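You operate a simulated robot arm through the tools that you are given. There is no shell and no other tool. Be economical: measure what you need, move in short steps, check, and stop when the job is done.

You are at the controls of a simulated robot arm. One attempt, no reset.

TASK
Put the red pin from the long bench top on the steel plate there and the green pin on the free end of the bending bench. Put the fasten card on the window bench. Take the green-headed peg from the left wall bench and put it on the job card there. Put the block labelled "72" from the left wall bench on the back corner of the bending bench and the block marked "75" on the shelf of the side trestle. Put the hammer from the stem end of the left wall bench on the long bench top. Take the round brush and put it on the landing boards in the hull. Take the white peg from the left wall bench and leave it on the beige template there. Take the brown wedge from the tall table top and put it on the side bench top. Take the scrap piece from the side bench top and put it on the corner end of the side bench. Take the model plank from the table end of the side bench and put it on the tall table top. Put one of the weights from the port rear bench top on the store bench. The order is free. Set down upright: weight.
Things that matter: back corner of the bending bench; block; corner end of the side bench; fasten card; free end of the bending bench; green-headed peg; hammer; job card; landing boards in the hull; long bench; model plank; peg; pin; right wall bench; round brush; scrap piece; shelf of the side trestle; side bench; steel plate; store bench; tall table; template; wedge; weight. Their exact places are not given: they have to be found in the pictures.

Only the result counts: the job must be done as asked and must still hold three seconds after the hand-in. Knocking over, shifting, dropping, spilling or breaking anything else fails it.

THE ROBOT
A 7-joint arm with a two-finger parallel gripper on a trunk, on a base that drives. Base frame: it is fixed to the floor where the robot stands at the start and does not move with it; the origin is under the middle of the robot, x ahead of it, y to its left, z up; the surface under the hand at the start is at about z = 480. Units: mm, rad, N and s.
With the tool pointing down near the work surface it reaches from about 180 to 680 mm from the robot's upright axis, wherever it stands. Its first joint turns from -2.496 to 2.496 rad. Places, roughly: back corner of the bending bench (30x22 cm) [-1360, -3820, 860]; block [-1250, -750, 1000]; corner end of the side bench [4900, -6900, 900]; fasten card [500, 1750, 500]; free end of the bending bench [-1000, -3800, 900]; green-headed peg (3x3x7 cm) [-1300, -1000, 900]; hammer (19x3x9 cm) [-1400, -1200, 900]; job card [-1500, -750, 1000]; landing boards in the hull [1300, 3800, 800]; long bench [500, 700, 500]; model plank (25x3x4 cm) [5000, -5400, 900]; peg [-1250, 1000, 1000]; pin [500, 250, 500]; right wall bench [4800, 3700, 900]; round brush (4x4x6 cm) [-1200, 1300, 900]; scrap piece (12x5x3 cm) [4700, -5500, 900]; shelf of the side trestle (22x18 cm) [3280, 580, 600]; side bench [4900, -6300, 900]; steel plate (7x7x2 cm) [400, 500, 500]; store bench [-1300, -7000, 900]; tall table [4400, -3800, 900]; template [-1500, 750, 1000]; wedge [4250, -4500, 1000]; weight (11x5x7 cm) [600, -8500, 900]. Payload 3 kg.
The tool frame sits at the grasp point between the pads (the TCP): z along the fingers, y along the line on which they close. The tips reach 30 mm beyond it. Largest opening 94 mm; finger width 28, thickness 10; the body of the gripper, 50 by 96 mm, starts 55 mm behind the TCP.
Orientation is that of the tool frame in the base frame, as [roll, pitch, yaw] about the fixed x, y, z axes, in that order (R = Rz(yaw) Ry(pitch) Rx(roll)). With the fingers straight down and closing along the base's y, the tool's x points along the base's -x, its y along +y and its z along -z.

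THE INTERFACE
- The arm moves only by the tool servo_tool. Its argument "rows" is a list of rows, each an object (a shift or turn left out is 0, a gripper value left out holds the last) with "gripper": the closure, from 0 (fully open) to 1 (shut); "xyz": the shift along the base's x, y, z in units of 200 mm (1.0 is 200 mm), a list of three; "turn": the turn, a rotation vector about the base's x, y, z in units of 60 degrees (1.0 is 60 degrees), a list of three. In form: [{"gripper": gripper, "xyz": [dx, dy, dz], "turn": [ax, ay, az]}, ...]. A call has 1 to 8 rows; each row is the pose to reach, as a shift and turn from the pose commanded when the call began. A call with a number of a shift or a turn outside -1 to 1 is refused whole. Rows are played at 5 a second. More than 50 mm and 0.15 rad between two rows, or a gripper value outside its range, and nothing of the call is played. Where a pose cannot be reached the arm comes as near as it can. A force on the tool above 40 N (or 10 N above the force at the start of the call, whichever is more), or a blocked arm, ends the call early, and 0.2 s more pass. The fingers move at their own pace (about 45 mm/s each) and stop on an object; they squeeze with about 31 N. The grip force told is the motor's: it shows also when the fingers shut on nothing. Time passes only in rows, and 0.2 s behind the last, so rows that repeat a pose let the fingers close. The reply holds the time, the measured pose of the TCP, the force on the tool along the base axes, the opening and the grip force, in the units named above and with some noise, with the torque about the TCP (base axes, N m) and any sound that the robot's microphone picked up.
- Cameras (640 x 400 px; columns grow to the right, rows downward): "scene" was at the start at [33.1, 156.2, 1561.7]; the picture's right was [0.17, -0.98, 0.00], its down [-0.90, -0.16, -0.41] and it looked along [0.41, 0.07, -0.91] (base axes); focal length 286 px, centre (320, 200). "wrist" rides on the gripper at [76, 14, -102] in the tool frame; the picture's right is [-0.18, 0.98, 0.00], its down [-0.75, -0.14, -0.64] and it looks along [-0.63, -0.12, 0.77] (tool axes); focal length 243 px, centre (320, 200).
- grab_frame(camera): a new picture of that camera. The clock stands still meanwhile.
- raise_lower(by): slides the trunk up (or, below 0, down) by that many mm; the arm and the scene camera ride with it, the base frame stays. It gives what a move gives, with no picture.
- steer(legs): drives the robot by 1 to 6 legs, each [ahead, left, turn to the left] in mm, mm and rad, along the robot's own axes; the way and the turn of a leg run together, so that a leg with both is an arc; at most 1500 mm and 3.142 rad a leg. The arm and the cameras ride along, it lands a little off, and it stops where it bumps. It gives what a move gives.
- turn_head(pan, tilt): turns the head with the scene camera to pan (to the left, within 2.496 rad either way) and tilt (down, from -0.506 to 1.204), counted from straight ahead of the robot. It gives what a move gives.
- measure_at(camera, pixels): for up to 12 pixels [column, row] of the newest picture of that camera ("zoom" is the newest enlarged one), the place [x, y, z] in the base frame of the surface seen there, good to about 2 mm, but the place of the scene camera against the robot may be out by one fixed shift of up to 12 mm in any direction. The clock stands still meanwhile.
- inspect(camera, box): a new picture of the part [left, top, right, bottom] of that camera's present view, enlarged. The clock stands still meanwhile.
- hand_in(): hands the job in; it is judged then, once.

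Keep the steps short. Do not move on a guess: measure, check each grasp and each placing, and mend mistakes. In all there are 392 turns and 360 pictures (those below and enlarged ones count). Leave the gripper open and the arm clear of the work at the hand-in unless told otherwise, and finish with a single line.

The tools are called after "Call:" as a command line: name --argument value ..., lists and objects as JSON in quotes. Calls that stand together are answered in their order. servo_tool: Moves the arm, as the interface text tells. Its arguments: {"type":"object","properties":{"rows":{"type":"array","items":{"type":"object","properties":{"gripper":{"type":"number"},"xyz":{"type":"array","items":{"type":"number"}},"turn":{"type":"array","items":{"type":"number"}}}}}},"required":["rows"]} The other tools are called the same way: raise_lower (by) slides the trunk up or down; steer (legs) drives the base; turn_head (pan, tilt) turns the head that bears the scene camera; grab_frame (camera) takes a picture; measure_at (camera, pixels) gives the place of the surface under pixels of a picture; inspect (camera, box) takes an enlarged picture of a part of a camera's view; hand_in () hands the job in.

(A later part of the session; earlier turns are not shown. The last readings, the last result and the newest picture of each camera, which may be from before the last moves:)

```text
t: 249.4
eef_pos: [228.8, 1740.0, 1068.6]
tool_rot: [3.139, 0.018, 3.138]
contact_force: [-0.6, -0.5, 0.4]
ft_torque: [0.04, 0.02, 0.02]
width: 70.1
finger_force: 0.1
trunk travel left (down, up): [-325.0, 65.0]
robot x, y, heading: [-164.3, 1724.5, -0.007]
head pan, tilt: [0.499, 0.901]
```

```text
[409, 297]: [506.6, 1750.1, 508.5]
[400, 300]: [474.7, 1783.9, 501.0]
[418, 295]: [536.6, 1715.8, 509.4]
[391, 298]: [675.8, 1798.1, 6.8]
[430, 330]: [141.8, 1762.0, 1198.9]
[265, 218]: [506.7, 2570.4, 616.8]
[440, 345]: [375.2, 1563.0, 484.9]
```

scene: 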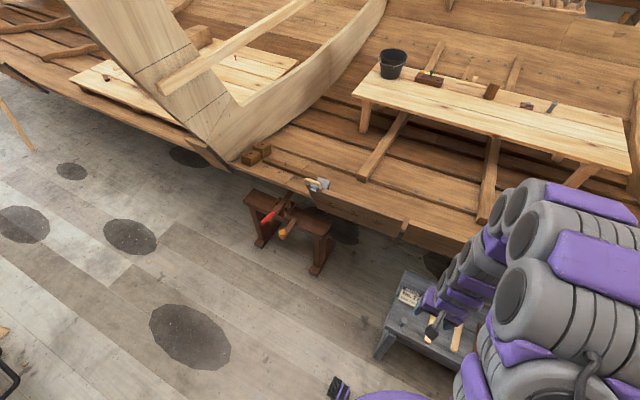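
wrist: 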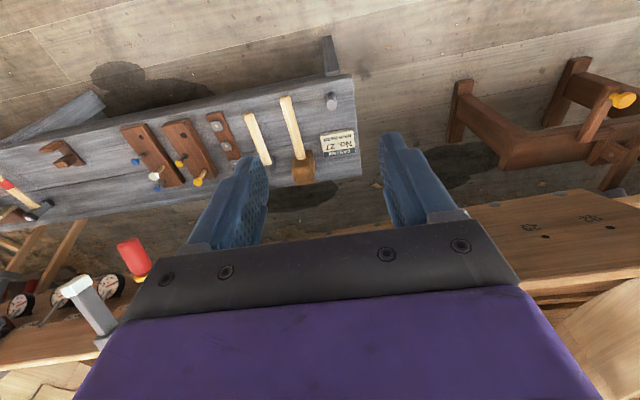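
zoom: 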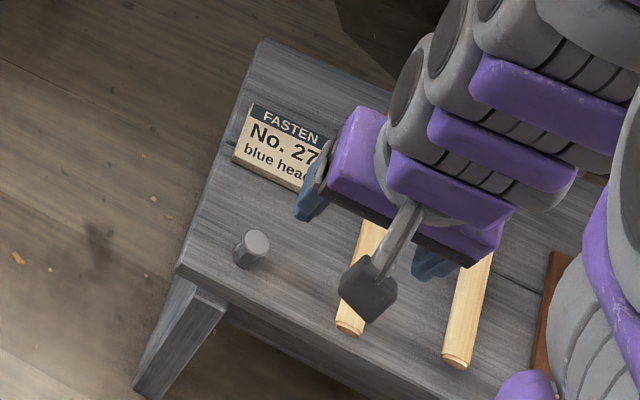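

Card near (505,1745), top z≈502. Lower the trunk 300 and look again; check the red clamp handle too.

Call:
measure_at --camera "wrist" --pixels '[[130, 250], [135, 270], [95, 300], [338, 145], [303, 168], [322, 140], [355, 140], [320, 132], [352, 160], [331, 100]]'

Call:
raise_lower --by -300

Call:
grab_frame --camera "wrist"

```text
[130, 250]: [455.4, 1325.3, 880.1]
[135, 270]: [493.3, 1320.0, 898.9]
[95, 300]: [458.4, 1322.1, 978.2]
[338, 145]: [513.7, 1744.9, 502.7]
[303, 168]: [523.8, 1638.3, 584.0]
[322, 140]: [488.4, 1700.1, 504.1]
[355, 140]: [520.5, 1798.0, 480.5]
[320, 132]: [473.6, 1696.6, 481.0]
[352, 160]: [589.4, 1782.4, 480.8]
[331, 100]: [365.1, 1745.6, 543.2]
```

```text
t: 252.4
eef_pos: [227.3, 1739.1, 768.7]
tool_rot: [3.141, 0.018, 3.138]
contact_force: [0.6, -0.3, 0.0]
ft_torque: [0.01, 0.02, -0.02]
width: 70.3
finger_force: 0.1
trunk travel left (down, up): [-25.0, 365.0]
robot x, y, heading: [-169.2, 1725.6, -0.0]
head pan, tilt: [0.499, 0.901]
```

```text
263 pictures are left
```

wrist: 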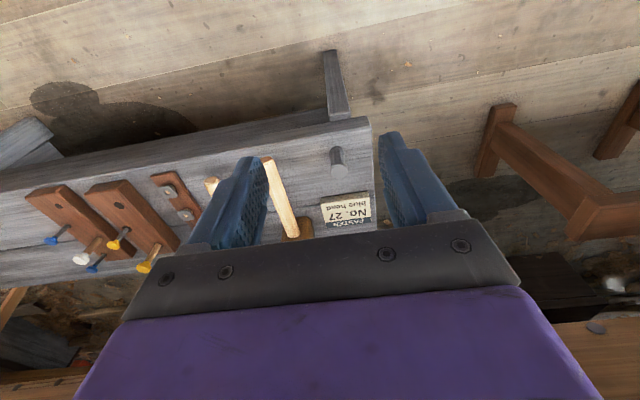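

Drive 150 ahead so the card is well in reach, then move the hand out over it.

Call:
steer --legs '[[150, 0, 0]]'

Call:
servo_tool --rows '[{"gripper": 0.0, "xyz": [0.2, 0, -0.0]}, {"xyz": [0.4, 0, -0.0]}, {"xyz": [0.5, 0.0, -0.1]}, {"xyz": [0.5, 0.0, -0.1]}]'

Call:
grab_frame --camera "wrist"

```text
t: 253.8
eef_pos: [377.2, 1737.6, 768.6]
tool_rot: [-3.141, 0.016, 3.138]
contact_force: [0.4, -0.2, 0.2]
ft_torque: [-0.02, 0.01, 0.02]
width: 70.4
finger_force: 0.1
trunk travel left (down, up): [-25.0, 365.0]
robot x, y, heading: [-15.4, 1720.9, -0.01]
head pan, tilt: [0.499, 0.901]
```

```text
t: 254.8
eef_pos: [476.6, 1739.1, 748.5]
tool_rot: [-3.141, 0.02, 3.138]
contact_force: [-0.7, -0.2, 0.0]
ft_torque: [0.0, -0.01, 0.01]
width: 94.1
finger_force: 0.0
trunk travel left (down, up): [-25.0, 365.0]
robot x, y, heading: [-14.2, 1724.4, -0.01]
head pan, tilt: [0.499, 0.901]
```

```text
262 pictures are left
```

wrist: 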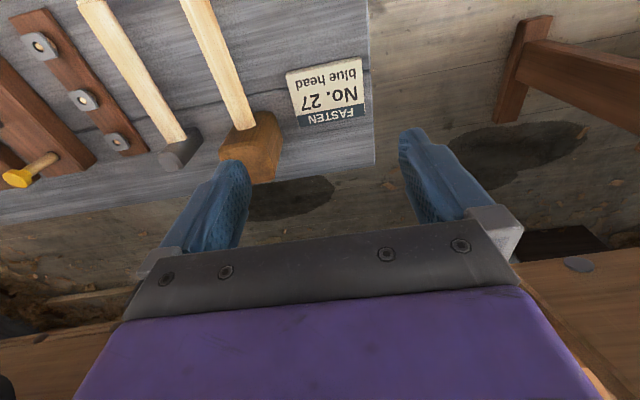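

Call:
measure_at --camera "wrist" --pixels '[[289, 74], [360, 60], [363, 118], [300, 124], [328, 92], [278, 112], [268, 155], [240, 95], [370, 70], [374, 160], [283, 140]]'

Call:
inspect --camera "wrist" --box '[220, 30, 420, 190]'

```text
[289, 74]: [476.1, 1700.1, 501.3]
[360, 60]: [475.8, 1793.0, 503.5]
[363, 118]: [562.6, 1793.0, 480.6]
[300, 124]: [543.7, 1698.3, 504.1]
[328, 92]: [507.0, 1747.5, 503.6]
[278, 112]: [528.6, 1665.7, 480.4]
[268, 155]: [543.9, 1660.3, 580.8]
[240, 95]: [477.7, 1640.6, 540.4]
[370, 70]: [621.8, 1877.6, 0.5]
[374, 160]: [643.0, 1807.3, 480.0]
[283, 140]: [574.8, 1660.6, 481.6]
```

```text
2.50 times, centred on (320, 110) of wrist
```

zoom: 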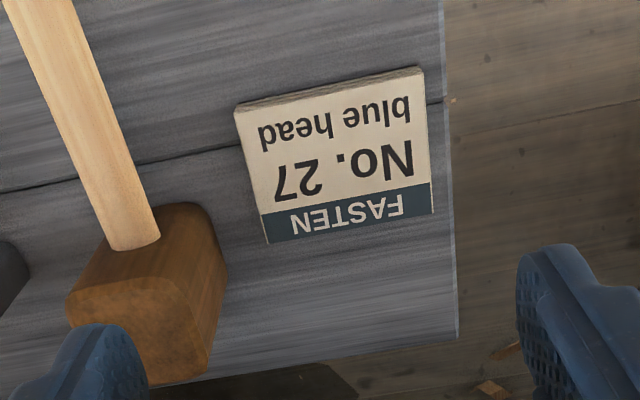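

The card is 70 mm along x and ~94 along y, so I must grip along x. Turn the tool by -90° (camera toward the bench end).

Call:
servo_tool --rows '[{"turn": [0, 0, -0.125]}, {"turn": [0, 0, -0.25]}, {"turn": [0, 0, -0.375]}, {"turn": [0, 0, -0.5]}, {"turn": [0, 0, -0.625]}, {"turn": [0, 0, -0.75]}]'

Call:
servo_tool --rows '[{"turn": [0, 0, -0.125]}, {"turn": [0, 0, -0.25]}, {"turn": [0, 0, -0.375]}, {"turn": [0, 0, -0.5]}, {"turn": [0, 0, -0.625]}, {"turn": [0, 0, -0.75]}, {"turn": [0, 0, -0.75]}]'

Call:
grab_frame --camera "wrist"

```text
t: 256.2
eef_pos: [476.0, 1738.8, 749.3]
tool_rot: [-3.141, 0.02, 2.35]
contact_force: [0.7, -0.3, 0.2]
ft_torque: [-0.02, -0.02, 0.01]
width: 94.2
finger_force: 0.0
trunk travel left (down, up): [-25.0, 365.0]
robot x, y, heading: [-13.8, 1723.8, -0.011]
head pan, tilt: [0.499, 0.901]
```

```text
t: 257.8
eef_pos: [476.0, 1738.7, 750.6]
tool_rot: [-3.141, 0.021, 1.566]
contact_force: [0.2, -0.2, 0.8]
ft_torque: [-0.04, -0.03, -0.01]
width: 93.9
finger_force: 0.1
trunk travel left (down, up): [-25.0, 365.0]
robot x, y, heading: [-17.2, 1725.8, -0.009]
head pan, tilt: [0.499, 0.901]
```

```text
260 pictures are left
```

wrist: 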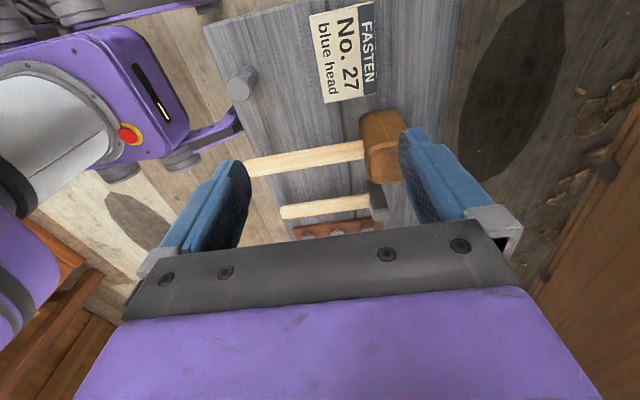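

Call:
measure_at --camera "wrist" --pixels '[[311, 18], [372, 3], [374, 92], [327, 100], [345, 55], [366, 145], [403, 150]]'

Call:
inspect --camera "wrist" --box '[260, 0, 440, 120]'

```text
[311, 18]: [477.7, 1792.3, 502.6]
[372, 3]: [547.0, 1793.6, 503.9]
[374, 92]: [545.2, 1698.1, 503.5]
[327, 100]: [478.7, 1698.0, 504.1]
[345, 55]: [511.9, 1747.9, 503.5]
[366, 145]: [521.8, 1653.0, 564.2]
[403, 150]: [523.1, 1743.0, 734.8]
```

```text
3.33 times, centred on (350, 60) of wrist
```

zoom: 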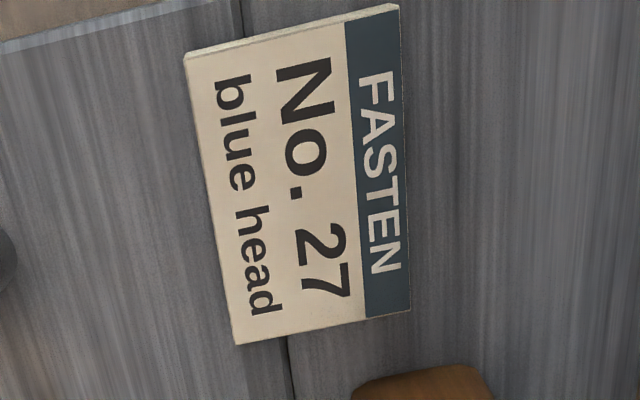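

Card centre (512,1746), 71×96 mm. Move over it and go down to z≈560.

Call:
servo_tool --rows '[{"xyz": [0.18, 0.037, 0]}, {"xyz": [0.18, 0.037, -0.2]}, {"xyz": [0.18, 0.037, -0.42]}, {"xyz": [0.18, 0.037, -0.65]}, {"xyz": [0.18, 0.037, -0.85]}, {"xyz": [0.18, 0.037, -0.95]}, {"xyz": [0.18, 0.037, -0.95]}]'

Call:
grab_frame --camera "wrist"

```text
t: 259.4
eef_pos: [512.1, 1745.1, 559.6]
tool_rot: [-3.141, 0.023, 1.565]
contact_force: [0.6, 0.0, -0.3]
ft_torque: [0.02, -0.02, -0.04]
width: 93.9
finger_force: 0.0
trunk travel left (down, up): [-25.0, 365.0]
robot x, y, heading: [-16.9, 1721.1, -0.007]
head pan, tilt: [0.499, 0.901]
```

```text
258 pictures are left
```

wrist: 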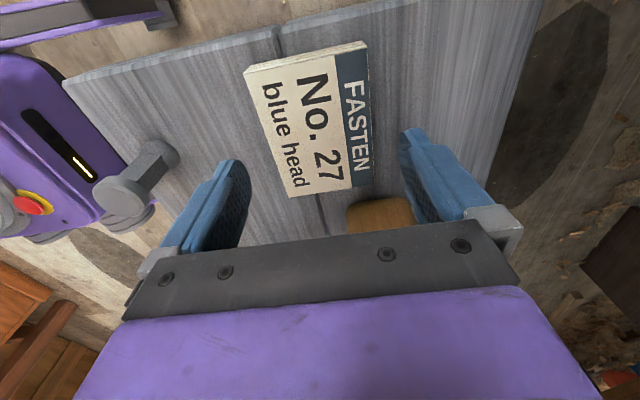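

Card is centred between the fingers. Down to z≈513 and close.

Call:
servo_tool --rows '[{"xyz": [0, 0, -0.15]}, {"xyz": [0, 0, -0.232]}, {"xyz": [0, 0, -0.232]}, {"gripper": 1, "xyz": [0, 0, -0.232]}, {"xyz": [0, 0, -0.232]}, {"xyz": [0, 0, -0.232]}, {"xyz": [0, 0, -0.232]}]'

Call:
servo_tool --rows '[{"xyz": [0, 0, 0.1]}, {"xyz": [0, 0, 0.3]}, {"xyz": [0, 0, 0.55]}, {"xyz": [0, 0, 0.8]}, {"xyz": [0, 0, 1.0]}]'

Call:
grab_frame --camera "wrist"

```text
t: 261.0
eef_pos: [513.4, 1745.3, 512.6]
tool_rot: [-3.141, 0.022, 1.567]
contact_force: [-0.7, 0.8, -0.2]
ft_torque: [-0.02, 0.01, -0.01]
width: 74.1
finger_force: 30.9
trunk travel left (down, up): [-25.0, 365.0]
robot x, y, heading: [-17.2, 1723.3, -0.007]
head pan, tilt: [0.499, 0.901]
```

```text
t: 262.2
eef_pos: [509.6, 1746.1, 714.0]
tool_rot: [3.141, 0.021, 1.565]
contact_force: [-0.2, -0.6, -0.8]
ft_torque: [0.02, 0.0, 0.04]
width: 74.3
finger_force: 31.1
trunk travel left (down, up): [-25.0, 365.0]
robot x, y, heading: [-18.5, 1727.9, -0.01]
head pan, tilt: [0.499, 0.901]
```

```text
257 pictures are left
```

wrist: 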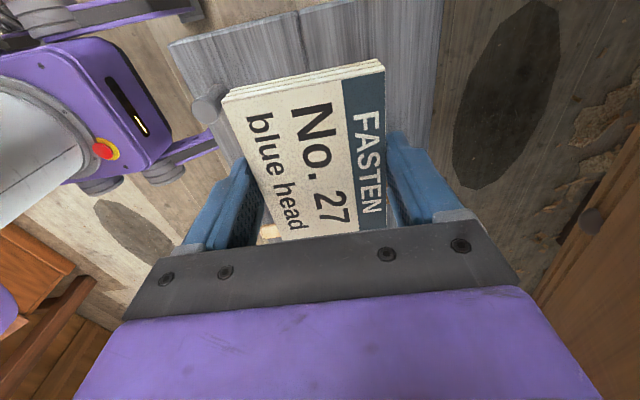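

Card held (74 mm). Raise the trunk, retract, and drive down the aisle past the bow.

Call:
raise_lower --by 300

Call:
servo_tool --rows '[{"xyz": [-0.2, 0, 0.1]}, {"xyz": [-0.4, 0, 0.2]}, {"xyz": [-0.6, 0, 0.3]}, {"xyz": [-0.7, 0, 0.35]}]'

Call:
steer --legs '[[-280, 0, 0], [0, 0, -1.565], [1500, 0, 0], [1500, 0, 0], [1500, 0, 0], [900, 0, 0]]'

Call:
turn_head --pan 1.3 --tilt 0.35

Call:
grab_frame --camera "scene"

```text
t: 265.2
eef_pos: [511.7, 1747.0, 1012.4]
tool_rot: [-3.141, 0.021, 1.566]
contact_force: [0.2, 0.2, -0.5]
ft_torque: [-0.02, 0.0, 0.02]
width: 74.2
finger_force: 31.2
trunk travel left (down, up): [-325.0, 65.0]
robot x, y, heading: [-19.2, 1718.8, -0.016]
head pan, tilt: [0.499, 0.901]
```

```text
t: 266.2
eef_pos: [370.4, 1745.8, 1082.7]
tool_rot: [3.141, 0.019, 1.568]
contact_force: [-0.3, 0.0, -0.8]
ft_torque: [0.01, 0.01, 0.01]
width: 74.0
finger_force: 31.4
trunk travel left (down, up): [-325.0, 65.0]
robot x, y, heading: [-17.4, 1723.2, -0.008]
head pan, tilt: [0.499, 0.901]
```

```text
t: 297.5
eef_pos: [-382.9, -4073.0, 1082.7]
tool_rot: [3.14, 0.023, -0.014]
contact_force: [0.3, 0.0, -1.0]
ft_torque: [0.04, -0.02, 0.0]
width: 74.0
finger_force: 31.1
trunk travel left (down, up): [-325.0, 65.0]
robot x, y, heading: [-400.9, -3686.2, -1.594]
head pan, tilt: [0.499, 0.901]
```

```text
t: 298.7
eef_pos: [-382.8, -4072.8, 1081.9]
tool_rot: [3.139, 0.021, -0.014]
contact_force: [0.6, -0.4, -1.5]
ft_torque: [0.0, -0.06, -0.01]
width: 74.2
finger_force: 30.8
trunk travel left (down, up): [-325.0, 65.0]
robot x, y, heading: [-399.7, -3688.6, -1.591]
head pan, tilt: [1.3, 0.351]
```

```text
256 pictures are left
```

scene: 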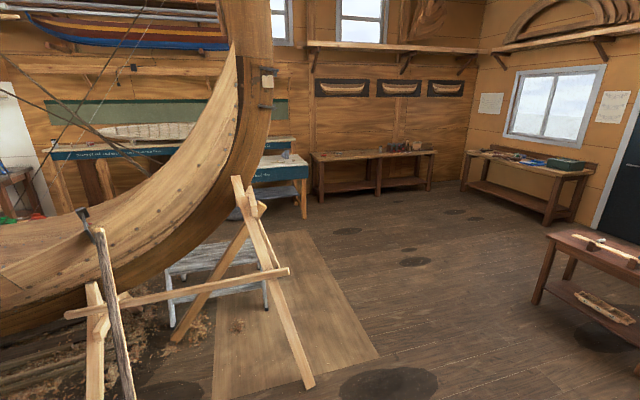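

Measure the route: trestle foot, teal table, side bench, floor spots.

Call:
measure_at --camera "scene" --pixels '[[308, 385], [300, 215], [250, 170], [280, 165], [370, 155], [318, 195], [372, 355], [270, 280], [550, 285], [90, 160], [60, 210], [440, 300]]'

Call:
turn_head --pan 1.9 --tilt 0.35

Call:
grab_frame --camera "scene"

```text
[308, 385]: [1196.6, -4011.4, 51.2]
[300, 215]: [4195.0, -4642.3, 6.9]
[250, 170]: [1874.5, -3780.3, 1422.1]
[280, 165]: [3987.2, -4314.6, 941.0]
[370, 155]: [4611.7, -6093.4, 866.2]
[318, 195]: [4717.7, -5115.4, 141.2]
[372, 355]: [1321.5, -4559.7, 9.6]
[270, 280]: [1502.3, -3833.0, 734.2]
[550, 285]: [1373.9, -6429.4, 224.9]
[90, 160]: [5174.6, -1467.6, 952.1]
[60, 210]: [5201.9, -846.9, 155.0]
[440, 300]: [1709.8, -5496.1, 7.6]
```

```text
t: 299.7
eef_pos: [-382.3, -4072.7, 1082.5]
tool_rot: [3.142, 0.02, -0.012]
contact_force: [-0.4, 0.1, -1.4]
ft_torque: [0.01, 0.01, 0.03]
width: 74.3
finger_force: 30.6
trunk travel left (down, up): [-325.0, 65.0]
robot x, y, heading: [-400.3, -3687.7, -1.586]
head pan, tilt: [1.901, 0.351]
```

```text
255 pictures are left
```

scene: 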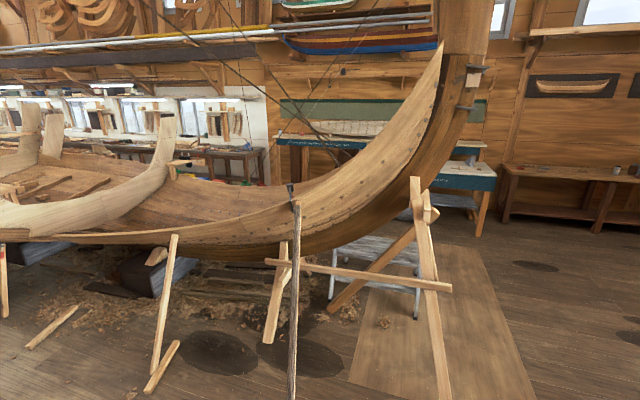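

The stem prop's foot is at (1197,-4011); I pass at y≈-4750 and drive to x≈2500, then look.

Call:
steer --legs '[[1070, 0, 0.018], [0, 0, 1.571], [1500, 0, 0], [1350, 0, 0]]'

Call:
turn_head --pan 1.0 --tilt 0.4

Call:
grab_frame --camera "scene"

Call:
turn_head --pan 0.1 --tilt 0.4

Call:
grab_frame --camera "scene"

```text
t: 322.2
eef_pos: [2782.0, -4769.2, 1082.1]
tool_rot: [3.14, 0.021, 1.556]
contact_force: [-0.1, -0.5, -1.1]
ft_torque: [0.02, -0.02, -0.02]
width: 74.0
finger_force: 31.0
trunk travel left (down, up): [-325.0, 65.0]
robot x, y, heading: [2392.4, -4787.4, -0.016]
head pan, tilt: [1.901, 0.351]
```

```text
t: 323.4
eef_pos: [2781.3, -4768.2, 1083.6]
tool_rot: [3.14, 0.019, 1.556]
contact_force: [-0.7, 0.3, -0.5]
ft_torque: [0.0, -0.02, 0.02]
width: 74.1
finger_force: 31.5
trunk travel left (down, up): [-325.0, 65.0]
robot x, y, heading: [2395.1, -4785.1, -0.019]
head pan, tilt: [1.0, 0.4]
```

```text
254 pictures are left
```

scene: 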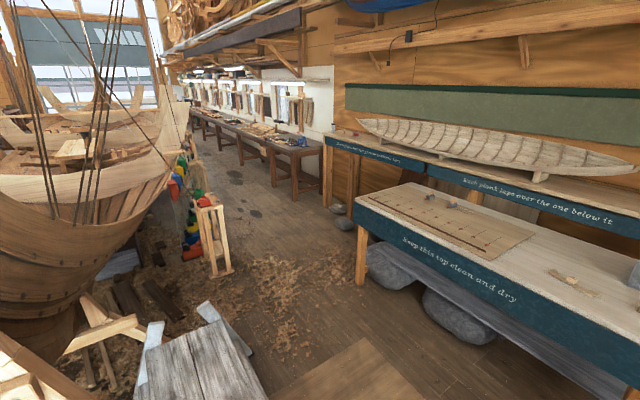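

```text
t: 324.6
eef_pos: [2780.7, -4768.2, 1082.8]
tool_rot: [3.141, 0.02, 1.557]
contact_force: [-0.8, -0.1, -0.4]
ft_torque: [0.02, 0.04, -0.03]
width: 74.3
finger_force: 31.1
trunk travel left (down, up): [-325.0, 65.0]
robot x, y, heading: [2397.1, -4786.7, -0.02]
head pan, tilt: [0.099, 0.4]
```

```text
253 pictures are left
```

scene: 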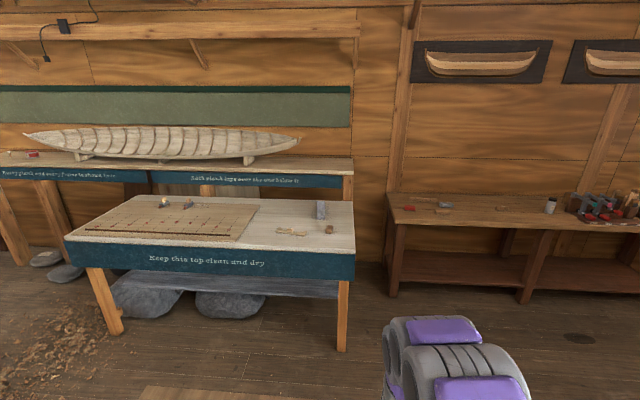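

Measure the passage to the far aisle (needs the pan-1.0 view again).

Call:
turn_head --pan 1.0 --tilt 0.4

Call:
grab_frame --camera "scene"

Call:
measure_at --camera "scene" --pixels '[[235, 335], [210, 310], [220, 270], [230, 230], [362, 275], [325, 200], [300, 205], [280, 150], [232, 120], [255, 250], [195, 250], [120, 250]]'

Call:
inspect --camera "scene" --box '[140, 60, 380, 240]'

```text
t: 325.8
eef_pos: [2781.2, -4767.5, 1083.5]
tool_rot: [3.139, 0.021, 1.556]
contact_force: [0.8, -0.1, -1.0]
ft_torque: [-0.03, 0.01, -0.02]
width: 74.0
finger_force: 31.0
trunk travel left (down, up): [-325.0, 65.0]
robot x, y, heading: [2395.0, -4788.0, -0.017]
head pan, tilt: [1.0, 0.4]
```

```text
252 pictures are left
```

scene: 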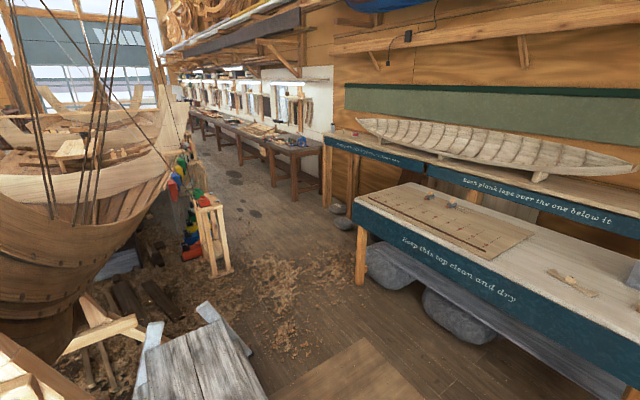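

```text
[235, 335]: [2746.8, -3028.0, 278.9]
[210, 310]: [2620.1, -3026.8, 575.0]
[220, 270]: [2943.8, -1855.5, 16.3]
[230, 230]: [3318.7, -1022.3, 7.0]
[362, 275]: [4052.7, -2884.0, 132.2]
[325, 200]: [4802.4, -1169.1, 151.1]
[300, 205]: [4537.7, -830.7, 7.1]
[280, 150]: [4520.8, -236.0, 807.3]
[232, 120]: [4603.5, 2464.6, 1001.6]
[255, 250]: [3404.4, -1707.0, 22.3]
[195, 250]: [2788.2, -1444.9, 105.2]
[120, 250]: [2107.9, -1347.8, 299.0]
```

```text
2.22 times, centred on (260, 150) of scene
```

zoom: 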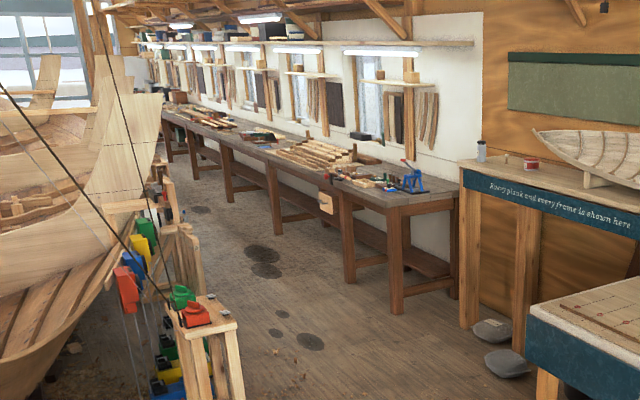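

The far aisle runs between x≈3350 and 4500, with the window bench along the right wall. Drive into it, facing the wall bench.

Call:
steer --legs '[[1000, 0, 0.018], [0, 1500, 0], [0, 1000, 0], [300, 0, 0], [0, 1500, 0]]'

Call:
turn_head --pan 1.2 --tilt 0.4

Call:
grab_frame --camera "scene"

```text
t: 351.5
eef_pos: [4004.0, -741.2, 1083.1]
tool_rot: [3.14, 0.018, 1.604]
contact_force: [-0.8, 0.6, -1.4]
ft_torque: [0.01, -0.02, -0.05]
width: 74.0
finger_force: 31.2
trunk travel left (down, up): [-325.0, 65.0]
robot x, y, heading: [3620.1, -777.5, 0.03]
head pan, tilt: [1.0, 0.4]
```

```text
t: 352.2
eef_pos: [4004.1, -740.9, 1083.9]
tool_rot: [3.138, 0.02, 1.605]
contact_force: [-0.4, 0.0, -1.5]
ft_torque: [0.04, -0.01, -0.02]
width: 73.8
finger_force: 31.3
trunk travel left (down, up): [-325.0, 65.0]
robot x, y, heading: [3618.7, -777.1, 0.03]
head pan, tilt: [1.201, 0.4]
```

```text
250 pictures are left
```

scene: 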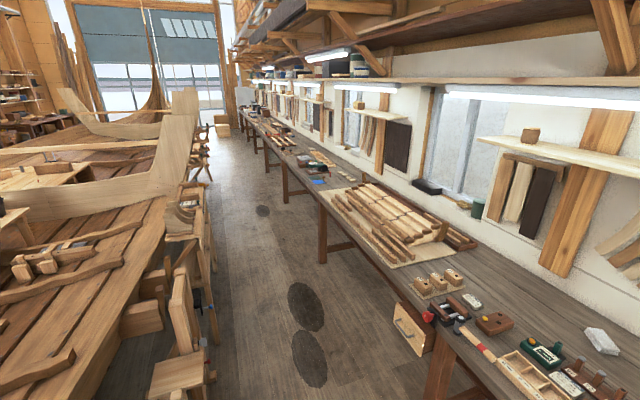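

Measure the trestle shelf, aisle and bench.

Call:
measure_at --camera "scene" --pixels '[[180, 370], [205, 355], [215, 310], [200, 215], [322, 205], [300, 165], [310, 155], [290, 148], [185, 305], [320, 180], [262, 130], [205, 170]]'

Call:
inspect --camera "scene" --box '[220, 90, 380, 210]'

Call:
inspect --camera "scene" --box '[120, 150, 280, 400]'

```text
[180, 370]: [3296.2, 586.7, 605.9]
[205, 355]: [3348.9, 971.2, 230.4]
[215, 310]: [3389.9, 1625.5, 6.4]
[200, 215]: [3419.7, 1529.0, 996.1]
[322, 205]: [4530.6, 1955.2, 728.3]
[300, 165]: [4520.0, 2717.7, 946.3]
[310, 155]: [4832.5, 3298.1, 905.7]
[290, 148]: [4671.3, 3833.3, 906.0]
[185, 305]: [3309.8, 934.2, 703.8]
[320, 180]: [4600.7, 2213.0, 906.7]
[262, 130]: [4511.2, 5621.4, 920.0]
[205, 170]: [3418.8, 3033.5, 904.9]
```

```text
3.33 times, centred on (300, 150) of scene
```

zoom: 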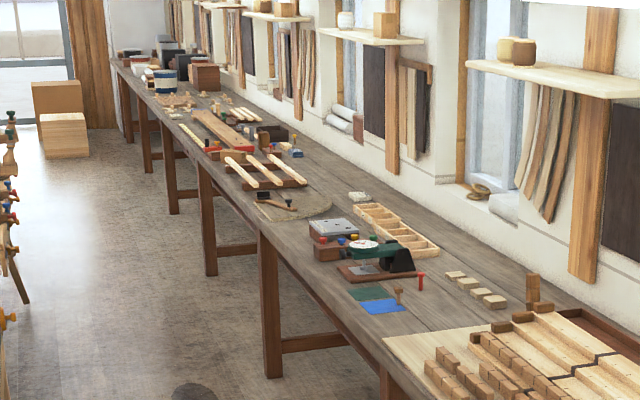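

```text
1.60 times, centred on (200, 275) of scene
```

zoom: 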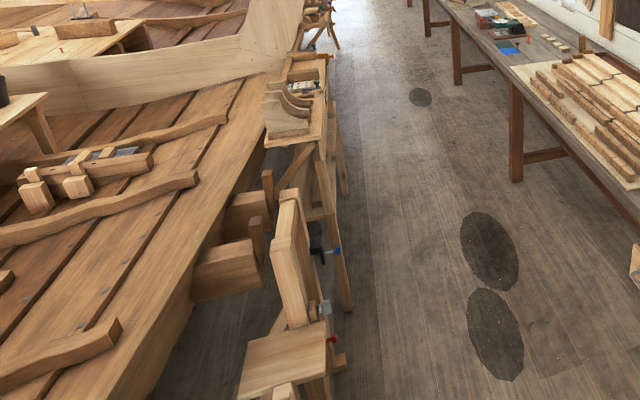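

Bench top z≈900, aisle free to x≈3420. Drive at x≈3710 to y≈2900.

Call:
steer --legs '[[90, 0, -0.03], [0, 1500, 0], [0, 1500, 0], [0, 700, 0]]'

Call:
turn_head --pan 0.5 --tilt 0.5

Call:
grab_frame --camera "scene"

```text
t: 368.1
eef_pos: [4042.6, 2319.5, 1080.1]
tool_rot: [3.085, -0.064, 1.685]
contact_force: [-1.2, -0.2, -4.4]
ft_torque: [-0.03, -0.08, -0.01]
width: 74.4
finger_force: 30.4
trunk travel left (down, up): [-325.0, 65.0]
robot x, y, heading: [3664.9, 2277.0, -0.013]
head pan, tilt: [1.201, 0.4]
stopped in leg 4: the robot was blocked; the commanded pose is now the measured one
```

```text
t: 369.2
eef_pos: [4041.9, 2248.5, 1088.9]
tool_rot: [3.095, -0.051, 1.603]
contact_force: [0.3, -1.4, -1.3]
ft_torque: [0.05, 0.1, -0.02]
width: 74.3
finger_force: 31.0
trunk travel left (down, up): [-325.0, 65.0]
robot x, y, heading: [3666.0, 2266.8, -0.011]
head pan, tilt: [0.499, 0.499]
```

```text
247 pictures are left
```

scene: 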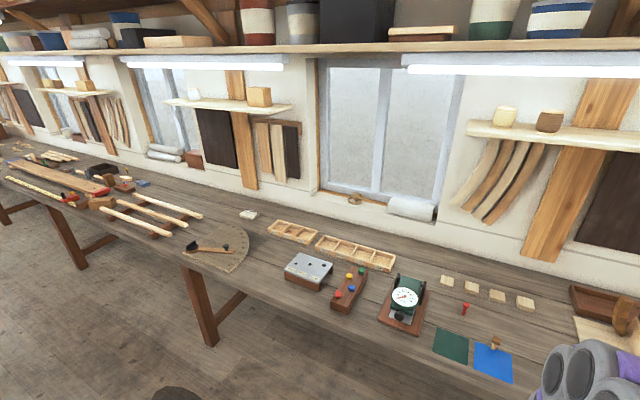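

Something blocked the base. I look left and behind to see what it was.

Call:
turn_head --pan 1.7 --tilt 0.8

Call:
grab_frame --camera "scene"

Call:
turn_head --pan 2.4 --tilt 0.7

Call:
grab_frame --camera "scene"

```text
t: 370.6
eef_pos: [4044.5, 2348.1, 1084.4]
tool_rot: [3.107, 0.022, 1.619]
contact_force: [-0.3, 0.6, -0.9]
ft_torque: [-0.05, 0.02, 0.01]
width: 74.2
finger_force: 31.3
trunk travel left (down, up): [-325.0, 65.0]
robot x, y, heading: [3669.0, 2288.5, -0.013]
head pan, tilt: [1.7, 0.799]
```

```text
246 pictures are left
```

scene: 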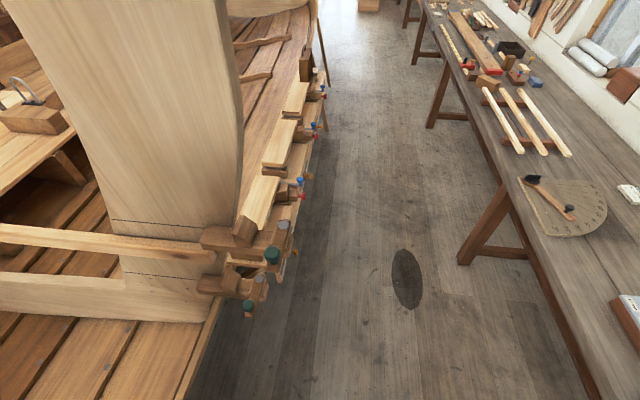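

```text
t: 371.6
eef_pos: [4043.8, 2319.3, 1085.2]
tool_rot: [3.106, -0.001, 1.616]
contact_force: [-0.3, 1.2, -1.1]
ft_torque: [0.02, 0.01, 0.0]
width: 74.1
finger_force: 30.7
trunk travel left (down, up): [-325.0, 65.0]
robot x, y, heading: [3665.3, 2277.1, -0.009]
head pan, tilt: [2.4, 0.7]
```

```text
245 pictures are left
```

scene: 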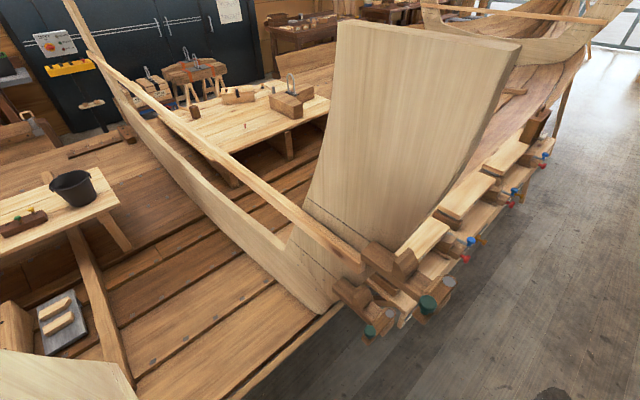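

The frame wing overhangs the aisle. Measure it.

Call:
measure_at --camera "scene" --pixels '[[518, 48], [500, 100], [400, 30], [470, 180], [440, 200], [345, 30], [428, 305]]'

```text
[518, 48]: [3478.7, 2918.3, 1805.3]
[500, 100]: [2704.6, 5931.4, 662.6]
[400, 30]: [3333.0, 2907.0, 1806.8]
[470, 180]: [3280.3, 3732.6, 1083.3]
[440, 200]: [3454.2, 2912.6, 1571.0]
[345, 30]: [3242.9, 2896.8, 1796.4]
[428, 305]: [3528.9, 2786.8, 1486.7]
```

The wing itself is 500 mm further. I look steeply down around the base for what it touched.

Call:
turn_head --pan 2.4 --tilt 1.2

Call:
grab_frame --camera "scene"

Call:
turn_head --pan 1.4 --tilt 1.2

Call:
grab_frame --camera "scene"

```text
t: 372.6
eef_pos: [4044.0, 2302.5, 1086.4]
tool_rot: [3.104, -0.012, 1.61]
contact_force: [0.3, -1.1, -0.7]
ft_torque: [0.04, 0.02, -0.03]
width: 74.3
finger_force: 31.0
trunk travel left (down, up): [-325.0, 65.0]
robot x, y, heading: [3666.9, 2277.1, -0.01]
head pan, tilt: [2.4, 1.201]
```

```text
244 pictures are left
```

scene: 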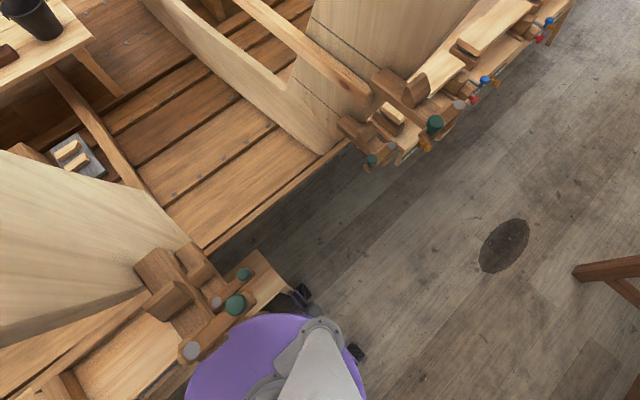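

```text
t: 373.8
eef_pos: [4043.2, 2298.5, 1084.5]
tool_rot: [3.104, -0.013, 1.612]
contact_force: [0.3, -0.1, -1.2]
ft_torque: [-0.02, 0.02, -0.02]
width: 74.2
finger_force: 31.3
trunk travel left (down, up): [-325.0, 65.0]
robot x, y, heading: [3671.5, 2275.1, -0.009]
head pan, tilt: [1.4, 1.201]
```

```text
243 pictures are left
```

scene: 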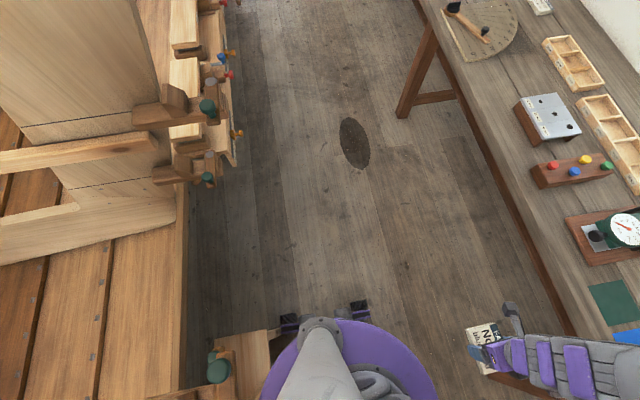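

A clamp assembly on the hull side is right behind me. Measure it (second view has it at (220,370)), then go away from it by driving ahead.

Call:
measure_at --camera "scene" --pixels '[[218, 372], [240, 345], [255, 350], [290, 325], [205, 180], [210, 110], [360, 310], [485, 335]]'

Call:
inspect --camera "scene" --box '[160, 280, 360, 400]'

```text
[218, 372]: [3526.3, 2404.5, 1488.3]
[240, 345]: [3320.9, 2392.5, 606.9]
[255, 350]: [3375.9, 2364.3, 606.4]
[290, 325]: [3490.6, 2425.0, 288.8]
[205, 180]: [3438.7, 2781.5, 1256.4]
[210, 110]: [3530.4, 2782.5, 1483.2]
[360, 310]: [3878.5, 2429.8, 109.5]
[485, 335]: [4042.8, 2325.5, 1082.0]
```

```text
3.20 times, centred on (260, 340) of scene
```

zoom: 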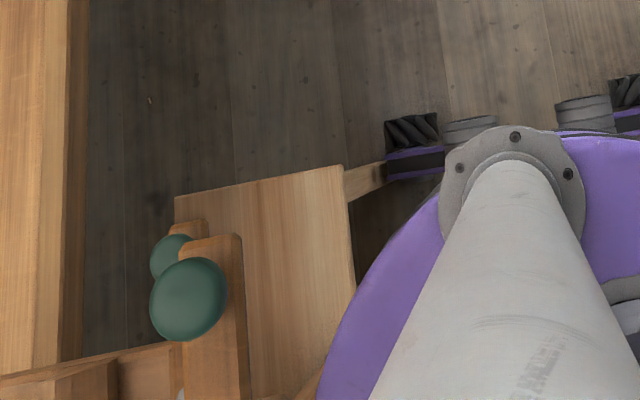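

Base wheel was beside that trestle's foot. Move 130 ahead (x≈3795), then continue left with one short leg at a time.

Call:
steer --legs '[[130, 0, 0.01], [0, 500, 0]]'

Call:
turn_head --pan 0.3 --tilt 0.8

Call:
grab_frame --camera "scene"

```text
t: 377.6
eef_pos: [4175.6, 2801.8, 1086.0]
tool_rot: [3.105, -0.007, 1.617]
contact_force: [-0.9, -0.5, -1.5]
ft_torque: [0.02, -0.01, -0.01]
width: 74.4
finger_force: 31.2
trunk travel left (down, up): [-325.0, 65.0]
robot x, y, heading: [3799.2, 2770.5, -0.005]
head pan, tilt: [1.4, 1.201]
```

```text
t: 379.0
eef_pos: [4173.9, 2792.8, 1086.0]
tool_rot: [3.104, -0.019, 1.616]
contact_force: [-0.2, -0.1, -1.9]
ft_torque: [-0.05, -0.01, -0.02]
width: 74.2
finger_force: 30.2
trunk travel left (down, up): [-325.0, 65.0]
robot x, y, heading: [3802.3, 2771.0, -0.009]
head pan, tilt: [0.3, 0.799]
```

```text
241 pictures are left
```

scene: 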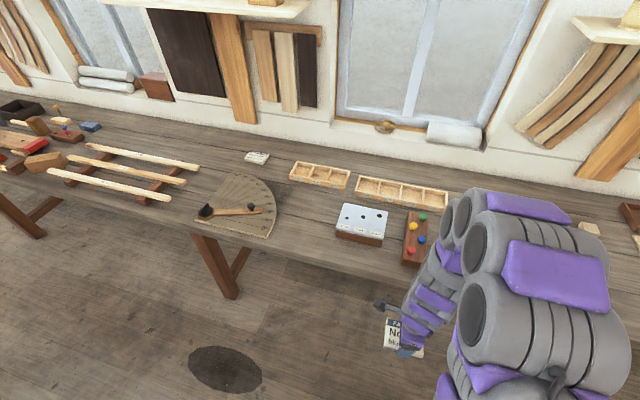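

A free patch lies between the protractor and the grey box around (308,215). Measure.

Call:
measure_at --camera "scene" --pixels '[[308, 212], [305, 235], [280, 225], [338, 225], [318, 185], [270, 160], [300, 250], [284, 195], [150, 140], [120, 190]]'

```text
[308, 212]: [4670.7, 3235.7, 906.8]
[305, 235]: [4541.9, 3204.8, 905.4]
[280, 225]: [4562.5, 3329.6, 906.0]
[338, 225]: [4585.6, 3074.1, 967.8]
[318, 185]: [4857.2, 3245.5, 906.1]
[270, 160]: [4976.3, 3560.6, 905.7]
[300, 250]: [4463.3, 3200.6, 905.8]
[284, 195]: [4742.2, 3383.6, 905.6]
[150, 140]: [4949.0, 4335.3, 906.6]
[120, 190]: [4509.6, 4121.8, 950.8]
```

Place at (4620,3215). Drive left 430 and ahead 250.

Call:
steer --legs '[[0, 430, 0.008], [250, 0, 0]]'

Call:
servo_tool --rows '[{}, {}, {}, {}]'

Call:
grab_frame --camera "wrist"

```text
t: 383.1
eef_pos: [4424.8, 3229.0, 1085.8]
tool_rot: [3.103, -0.022, 1.624]
contact_force: [-0.1, -0.8, -0.7]
ft_torque: [-0.03, 0.01, -0.05]
width: 73.9
finger_force: 30.9
trunk travel left (down, up): [-325.0, 65.0]
robot x, y, heading: [4046.2, 3208.8, 0.007]
head pan, tilt: [0.3, 0.799]
```

```text
t: 384.1
eef_pos: [4423.3, 3231.5, 1086.7]
tool_rot: [3.103, -0.021, 1.625]
contact_force: [-0.4, 0.1, -1.8]
ft_torque: [0.0, -0.03, 0.0]
width: 74.3
finger_force: 30.9
trunk travel left (down, up): [-325.0, 65.0]
robot x, y, heading: [4046.7, 3207.4, 0.001]
head pan, tilt: [0.3, 0.799]
```

```text
240 pictures are left
```

wrist: 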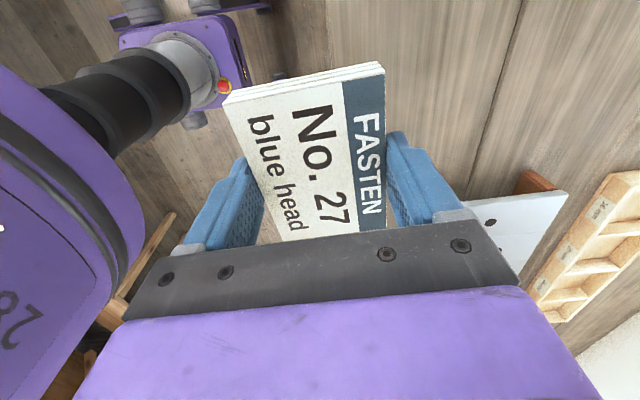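

Correct the small tilt and move out over (4620,3215), then down to z≈1000.

Call:
servo_tool --rows '[{"xyz": [0.2, 0, 0], "turn": [-0.02, 0.02, -0.025]}, {"xyz": [0.42, -0.02, 0], "turn": [-0.041, 0.037, -0.05]}, {"xyz": [0.64, -0.05, 0], "turn": [-0.041, 0.037, -0.05]}, {"xyz": [0.86, -0.08, 0], "turn": [-0.041, 0.037, -0.05]}, {"xyz": [0.98, -0.08, -0.1], "turn": [-0.041, 0.037, -0.05]}, {"xyz": [0.98, -0.08, -0.3], "turn": [-0.041, 0.037, -0.05]}, {"xyz": [0.98, -0.08, -0.45], "turn": [-0.041, 0.037, -0.05]}, {"xyz": [0.98, -0.08, -0.45], "turn": [-0.041, 0.037, -0.05]}]'

Call:
grab_frame --camera "wrist"

Call:
grab_frame --camera "scene"

```text
t: 385.9
eef_pos: [4617.6, 3215.6, 998.6]
tool_rot: [3.141, 0.023, 1.573]
contact_force: [-0.3, 0.5, -1.7]
ft_torque: [0.03, 0.0, -0.01]
width: 74.2
finger_force: 31.3
trunk travel left (down, up): [-325.0, 65.0]
robot x, y, heading: [4048.6, 3210.8, 0.002]
head pan, tilt: [0.3, 0.799]
```

```text
239 pictures are left
```

wrist: 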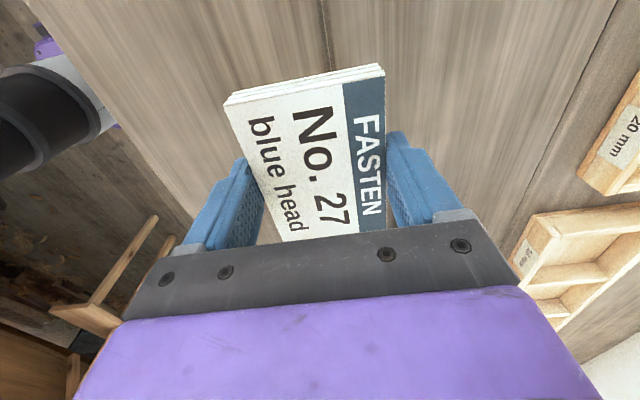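

```text
238 pictures are left
```

scene: 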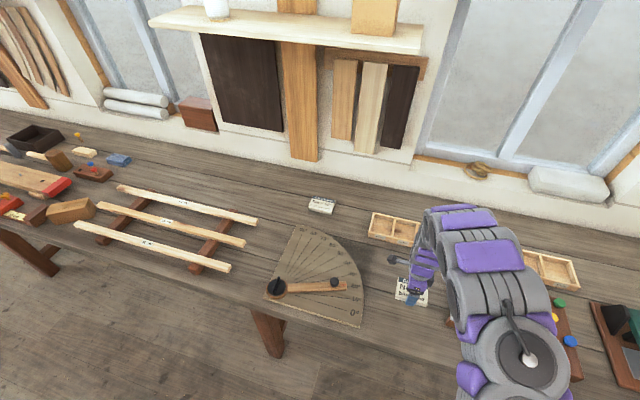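

Call:
measure_at --camera "wrist" --pixels '[[300, 40], [380, 40], [440, 150], [180, 150], [420, 90], [240, 60]]'

```text
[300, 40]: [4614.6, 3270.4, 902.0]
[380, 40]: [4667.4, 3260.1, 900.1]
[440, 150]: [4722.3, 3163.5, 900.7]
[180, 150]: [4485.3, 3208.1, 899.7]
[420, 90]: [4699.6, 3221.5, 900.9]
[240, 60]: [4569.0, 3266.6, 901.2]
```

Surface 900.5. Lower to ~934 and creep to contact.

Call:
servo_tool --rows '[{"xyz": [0, 0, -0.2]}, {"xyz": [0, 0, -0.29]}, {"xyz": [0, 0, -0.315]}, {"xyz": [0, 0, -0.325]}, {"xyz": [0, 0, -0.333]}, {"xyz": [0, 0, -0.34]}, {"xyz": [0, 0, -0.34]}]'

```text
t: 387.5
eef_pos: [4619.2, 3217.2, 929.9]
tool_rot: [3.14, 0.022, 1.572]
contact_force: [4.2, 0.1, 25.9]
ft_torque: [0.04, 0.42, -0.02]
width: 74.0
finger_force: 30.7
trunk travel left (down, up): [-325.0, 65.0]
robot x, y, heading: [4050.3, 3204.4, 0.005]
head pan, tilt: [0.3, 0.799]
```

Contact. Ease up 2 mm, open fully, rise.

Call:
servo_tool --rows '[{"xyz": [0, 0, 0.012]}, {"gripper": 0.0, "xyz": [0, 0, 0.012]}, {"xyz": [0, 0, 0.012]}, {"xyz": [0, 0, 0.012]}, {"xyz": [0, 0, 0.15]}, {"xyz": [0, 0, 0.4]}, {"xyz": [0, 0, 0.65]}, {"xyz": [0, 0, 0.85]}]'

Call:
grab_frame --camera "wrist"

```text
t: 389.3
eef_pos: [4618.5, 3215.7, 1098.5]
tool_rot: [3.141, 0.023, 1.573]
contact_force: [0.9, -0.4, 0.1]
ft_torque: [0.0, -0.04, 0.02]
width: 94.1
finger_force: 0.1
trunk travel left (down, up): [-325.0, 65.0]
robot x, y, heading: [4047.6, 3209.8, 0.0]
head pan, tilt: [0.3, 0.799]
```

```text
237 pictures are left
```

wrist: 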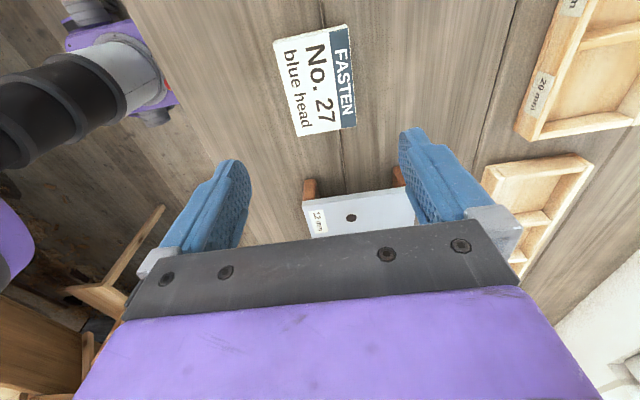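

Card placed. Turn the tool back +90° while retracting.

Call:
servo_tool --rows '[{"xyz": [-0.15, 0, 0], "turn": [0, 0, 0.125]}, {"xyz": [-0.3, 0, 0], "turn": [0, 0, 0.25]}, {"xyz": [-0.45, 0, 0], "turn": [0, 0, 0.375]}, {"xyz": [-0.6, 0, 0], "turn": [0, 0, 0.5]}, {"xyz": [-0.75, 0, 0], "turn": [0, 0, 0.625]}, {"xyz": [-0.9, 0, 0], "turn": [0, 0, 0.75]}]'

Call:
servo_tool --rows '[{"turn": [0, 0, 0.125]}, {"turn": [0, 0, 0.25]}, {"turn": [0, 0, 0.375]}, {"turn": [0, 0, 0.5]}, {"turn": [0, 0, 0.625]}, {"turn": [0, -0.02, 0.75]}]'

Call:
steer --legs '[[-250, 0, 0], [0, -1500, 0], [0, -1500, 0], [0, -1500, 0]]'

Call:
turn_head --pan -1.2 --tilt 0.6

Call:
grab_frame --camera "scene"

```text
t: 390.7
eef_pos: [4436.8, 3216.9, 1101.2]
tool_rot: [-3.141, 0.023, 2.357]
contact_force: [-0.6, 0.3, 0.0]
ft_torque: [0.03, 0.01, -0.02]
width: 94.1
finger_force: 0.0
trunk travel left (down, up): [-325.0, 65.0]
robot x, y, heading: [4050.7, 3207.5, 0.004]
head pan, tilt: [0.3, 0.799]
```

```text
t: 392.1
eef_pos: [4438.1, 3215.8, 1099.0]
tool_rot: [3.135, 0.038, -3.138]
contact_force: [0.4, -0.3, -0.7]
ft_torque: [-0.01, 0.0, 0.01]
width: 93.8
finger_force: 0.1
trunk travel left (down, up): [-325.0, 65.0]
robot x, y, heading: [4049.5, 3207.3, 0.001]
head pan, tilt: [0.3, 0.799]
```

```text
t: 414.9
eef_pos: [4140.3, -1292.0, 1100.5]
tool_rot: [3.139, 0.04, 3.097]
contact_force: [0.5, 0.8, -1.3]
ft_torque: [0.0, 0.01, 0.02]
width: 94.0
finger_force: 0.1
trunk travel left (down, up): [-325.0, 65.0]
robot x, y, heading: [3749.9, -1285.0, -0.043]
head pan, tilt: [0.3, 0.799]
```

```text
t: 416.6
eef_pos: [4138.9, -1296.1, 1098.9]
tool_rot: [3.135, 0.041, 3.097]
contact_force: [-0.1, 0.0, -1.3]
ft_torque: [-0.03, 0.01, 0.01]
width: 94.0
finger_force: 0.0
trunk travel left (down, up): [-325.0, 65.0]
robot x, y, heading: [3751.3, -1284.3, -0.043]
head pan, tilt: [-1.201, 0.6]
```

```text
236 pictures are left
```

scene: 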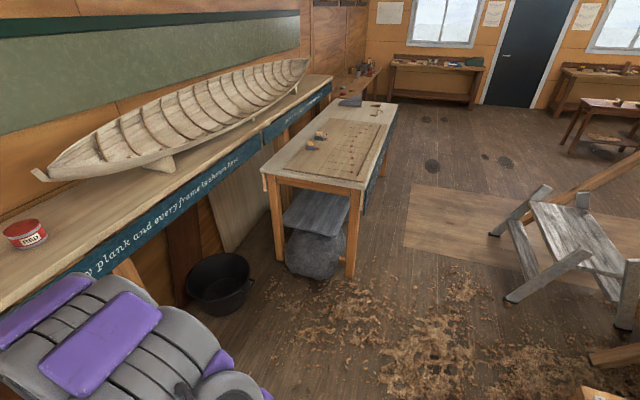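

Measure the tall table and see what is on it.

Call:
measure_at --camera "scene" --pixels '[[268, 175], [362, 182], [395, 108], [318, 135], [312, 145], [376, 108], [350, 102], [510, 298], [350, 275], [380, 65], [335, 80]]'

Call:
inspect --camera "scene" --box '[240, 80, 420, 200]'

```text
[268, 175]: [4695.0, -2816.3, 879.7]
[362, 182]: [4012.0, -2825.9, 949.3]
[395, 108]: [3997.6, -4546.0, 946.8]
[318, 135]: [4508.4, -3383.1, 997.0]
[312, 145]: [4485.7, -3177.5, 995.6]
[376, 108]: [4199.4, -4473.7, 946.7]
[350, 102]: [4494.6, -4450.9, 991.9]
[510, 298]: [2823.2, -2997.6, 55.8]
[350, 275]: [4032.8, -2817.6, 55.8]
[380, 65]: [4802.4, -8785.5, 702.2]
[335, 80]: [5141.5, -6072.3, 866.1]
```

```text
3.33 times, centred on (330, 140) of scene
```

zoom: 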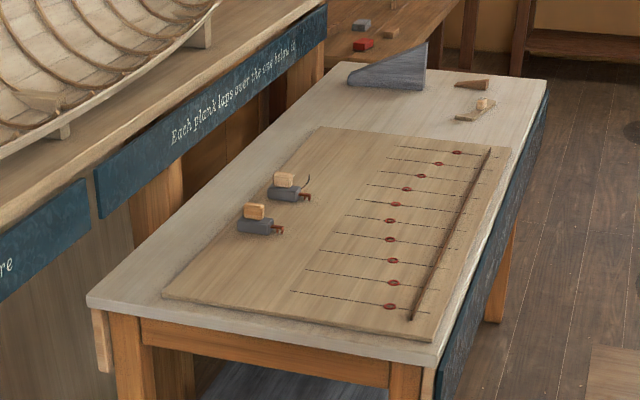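

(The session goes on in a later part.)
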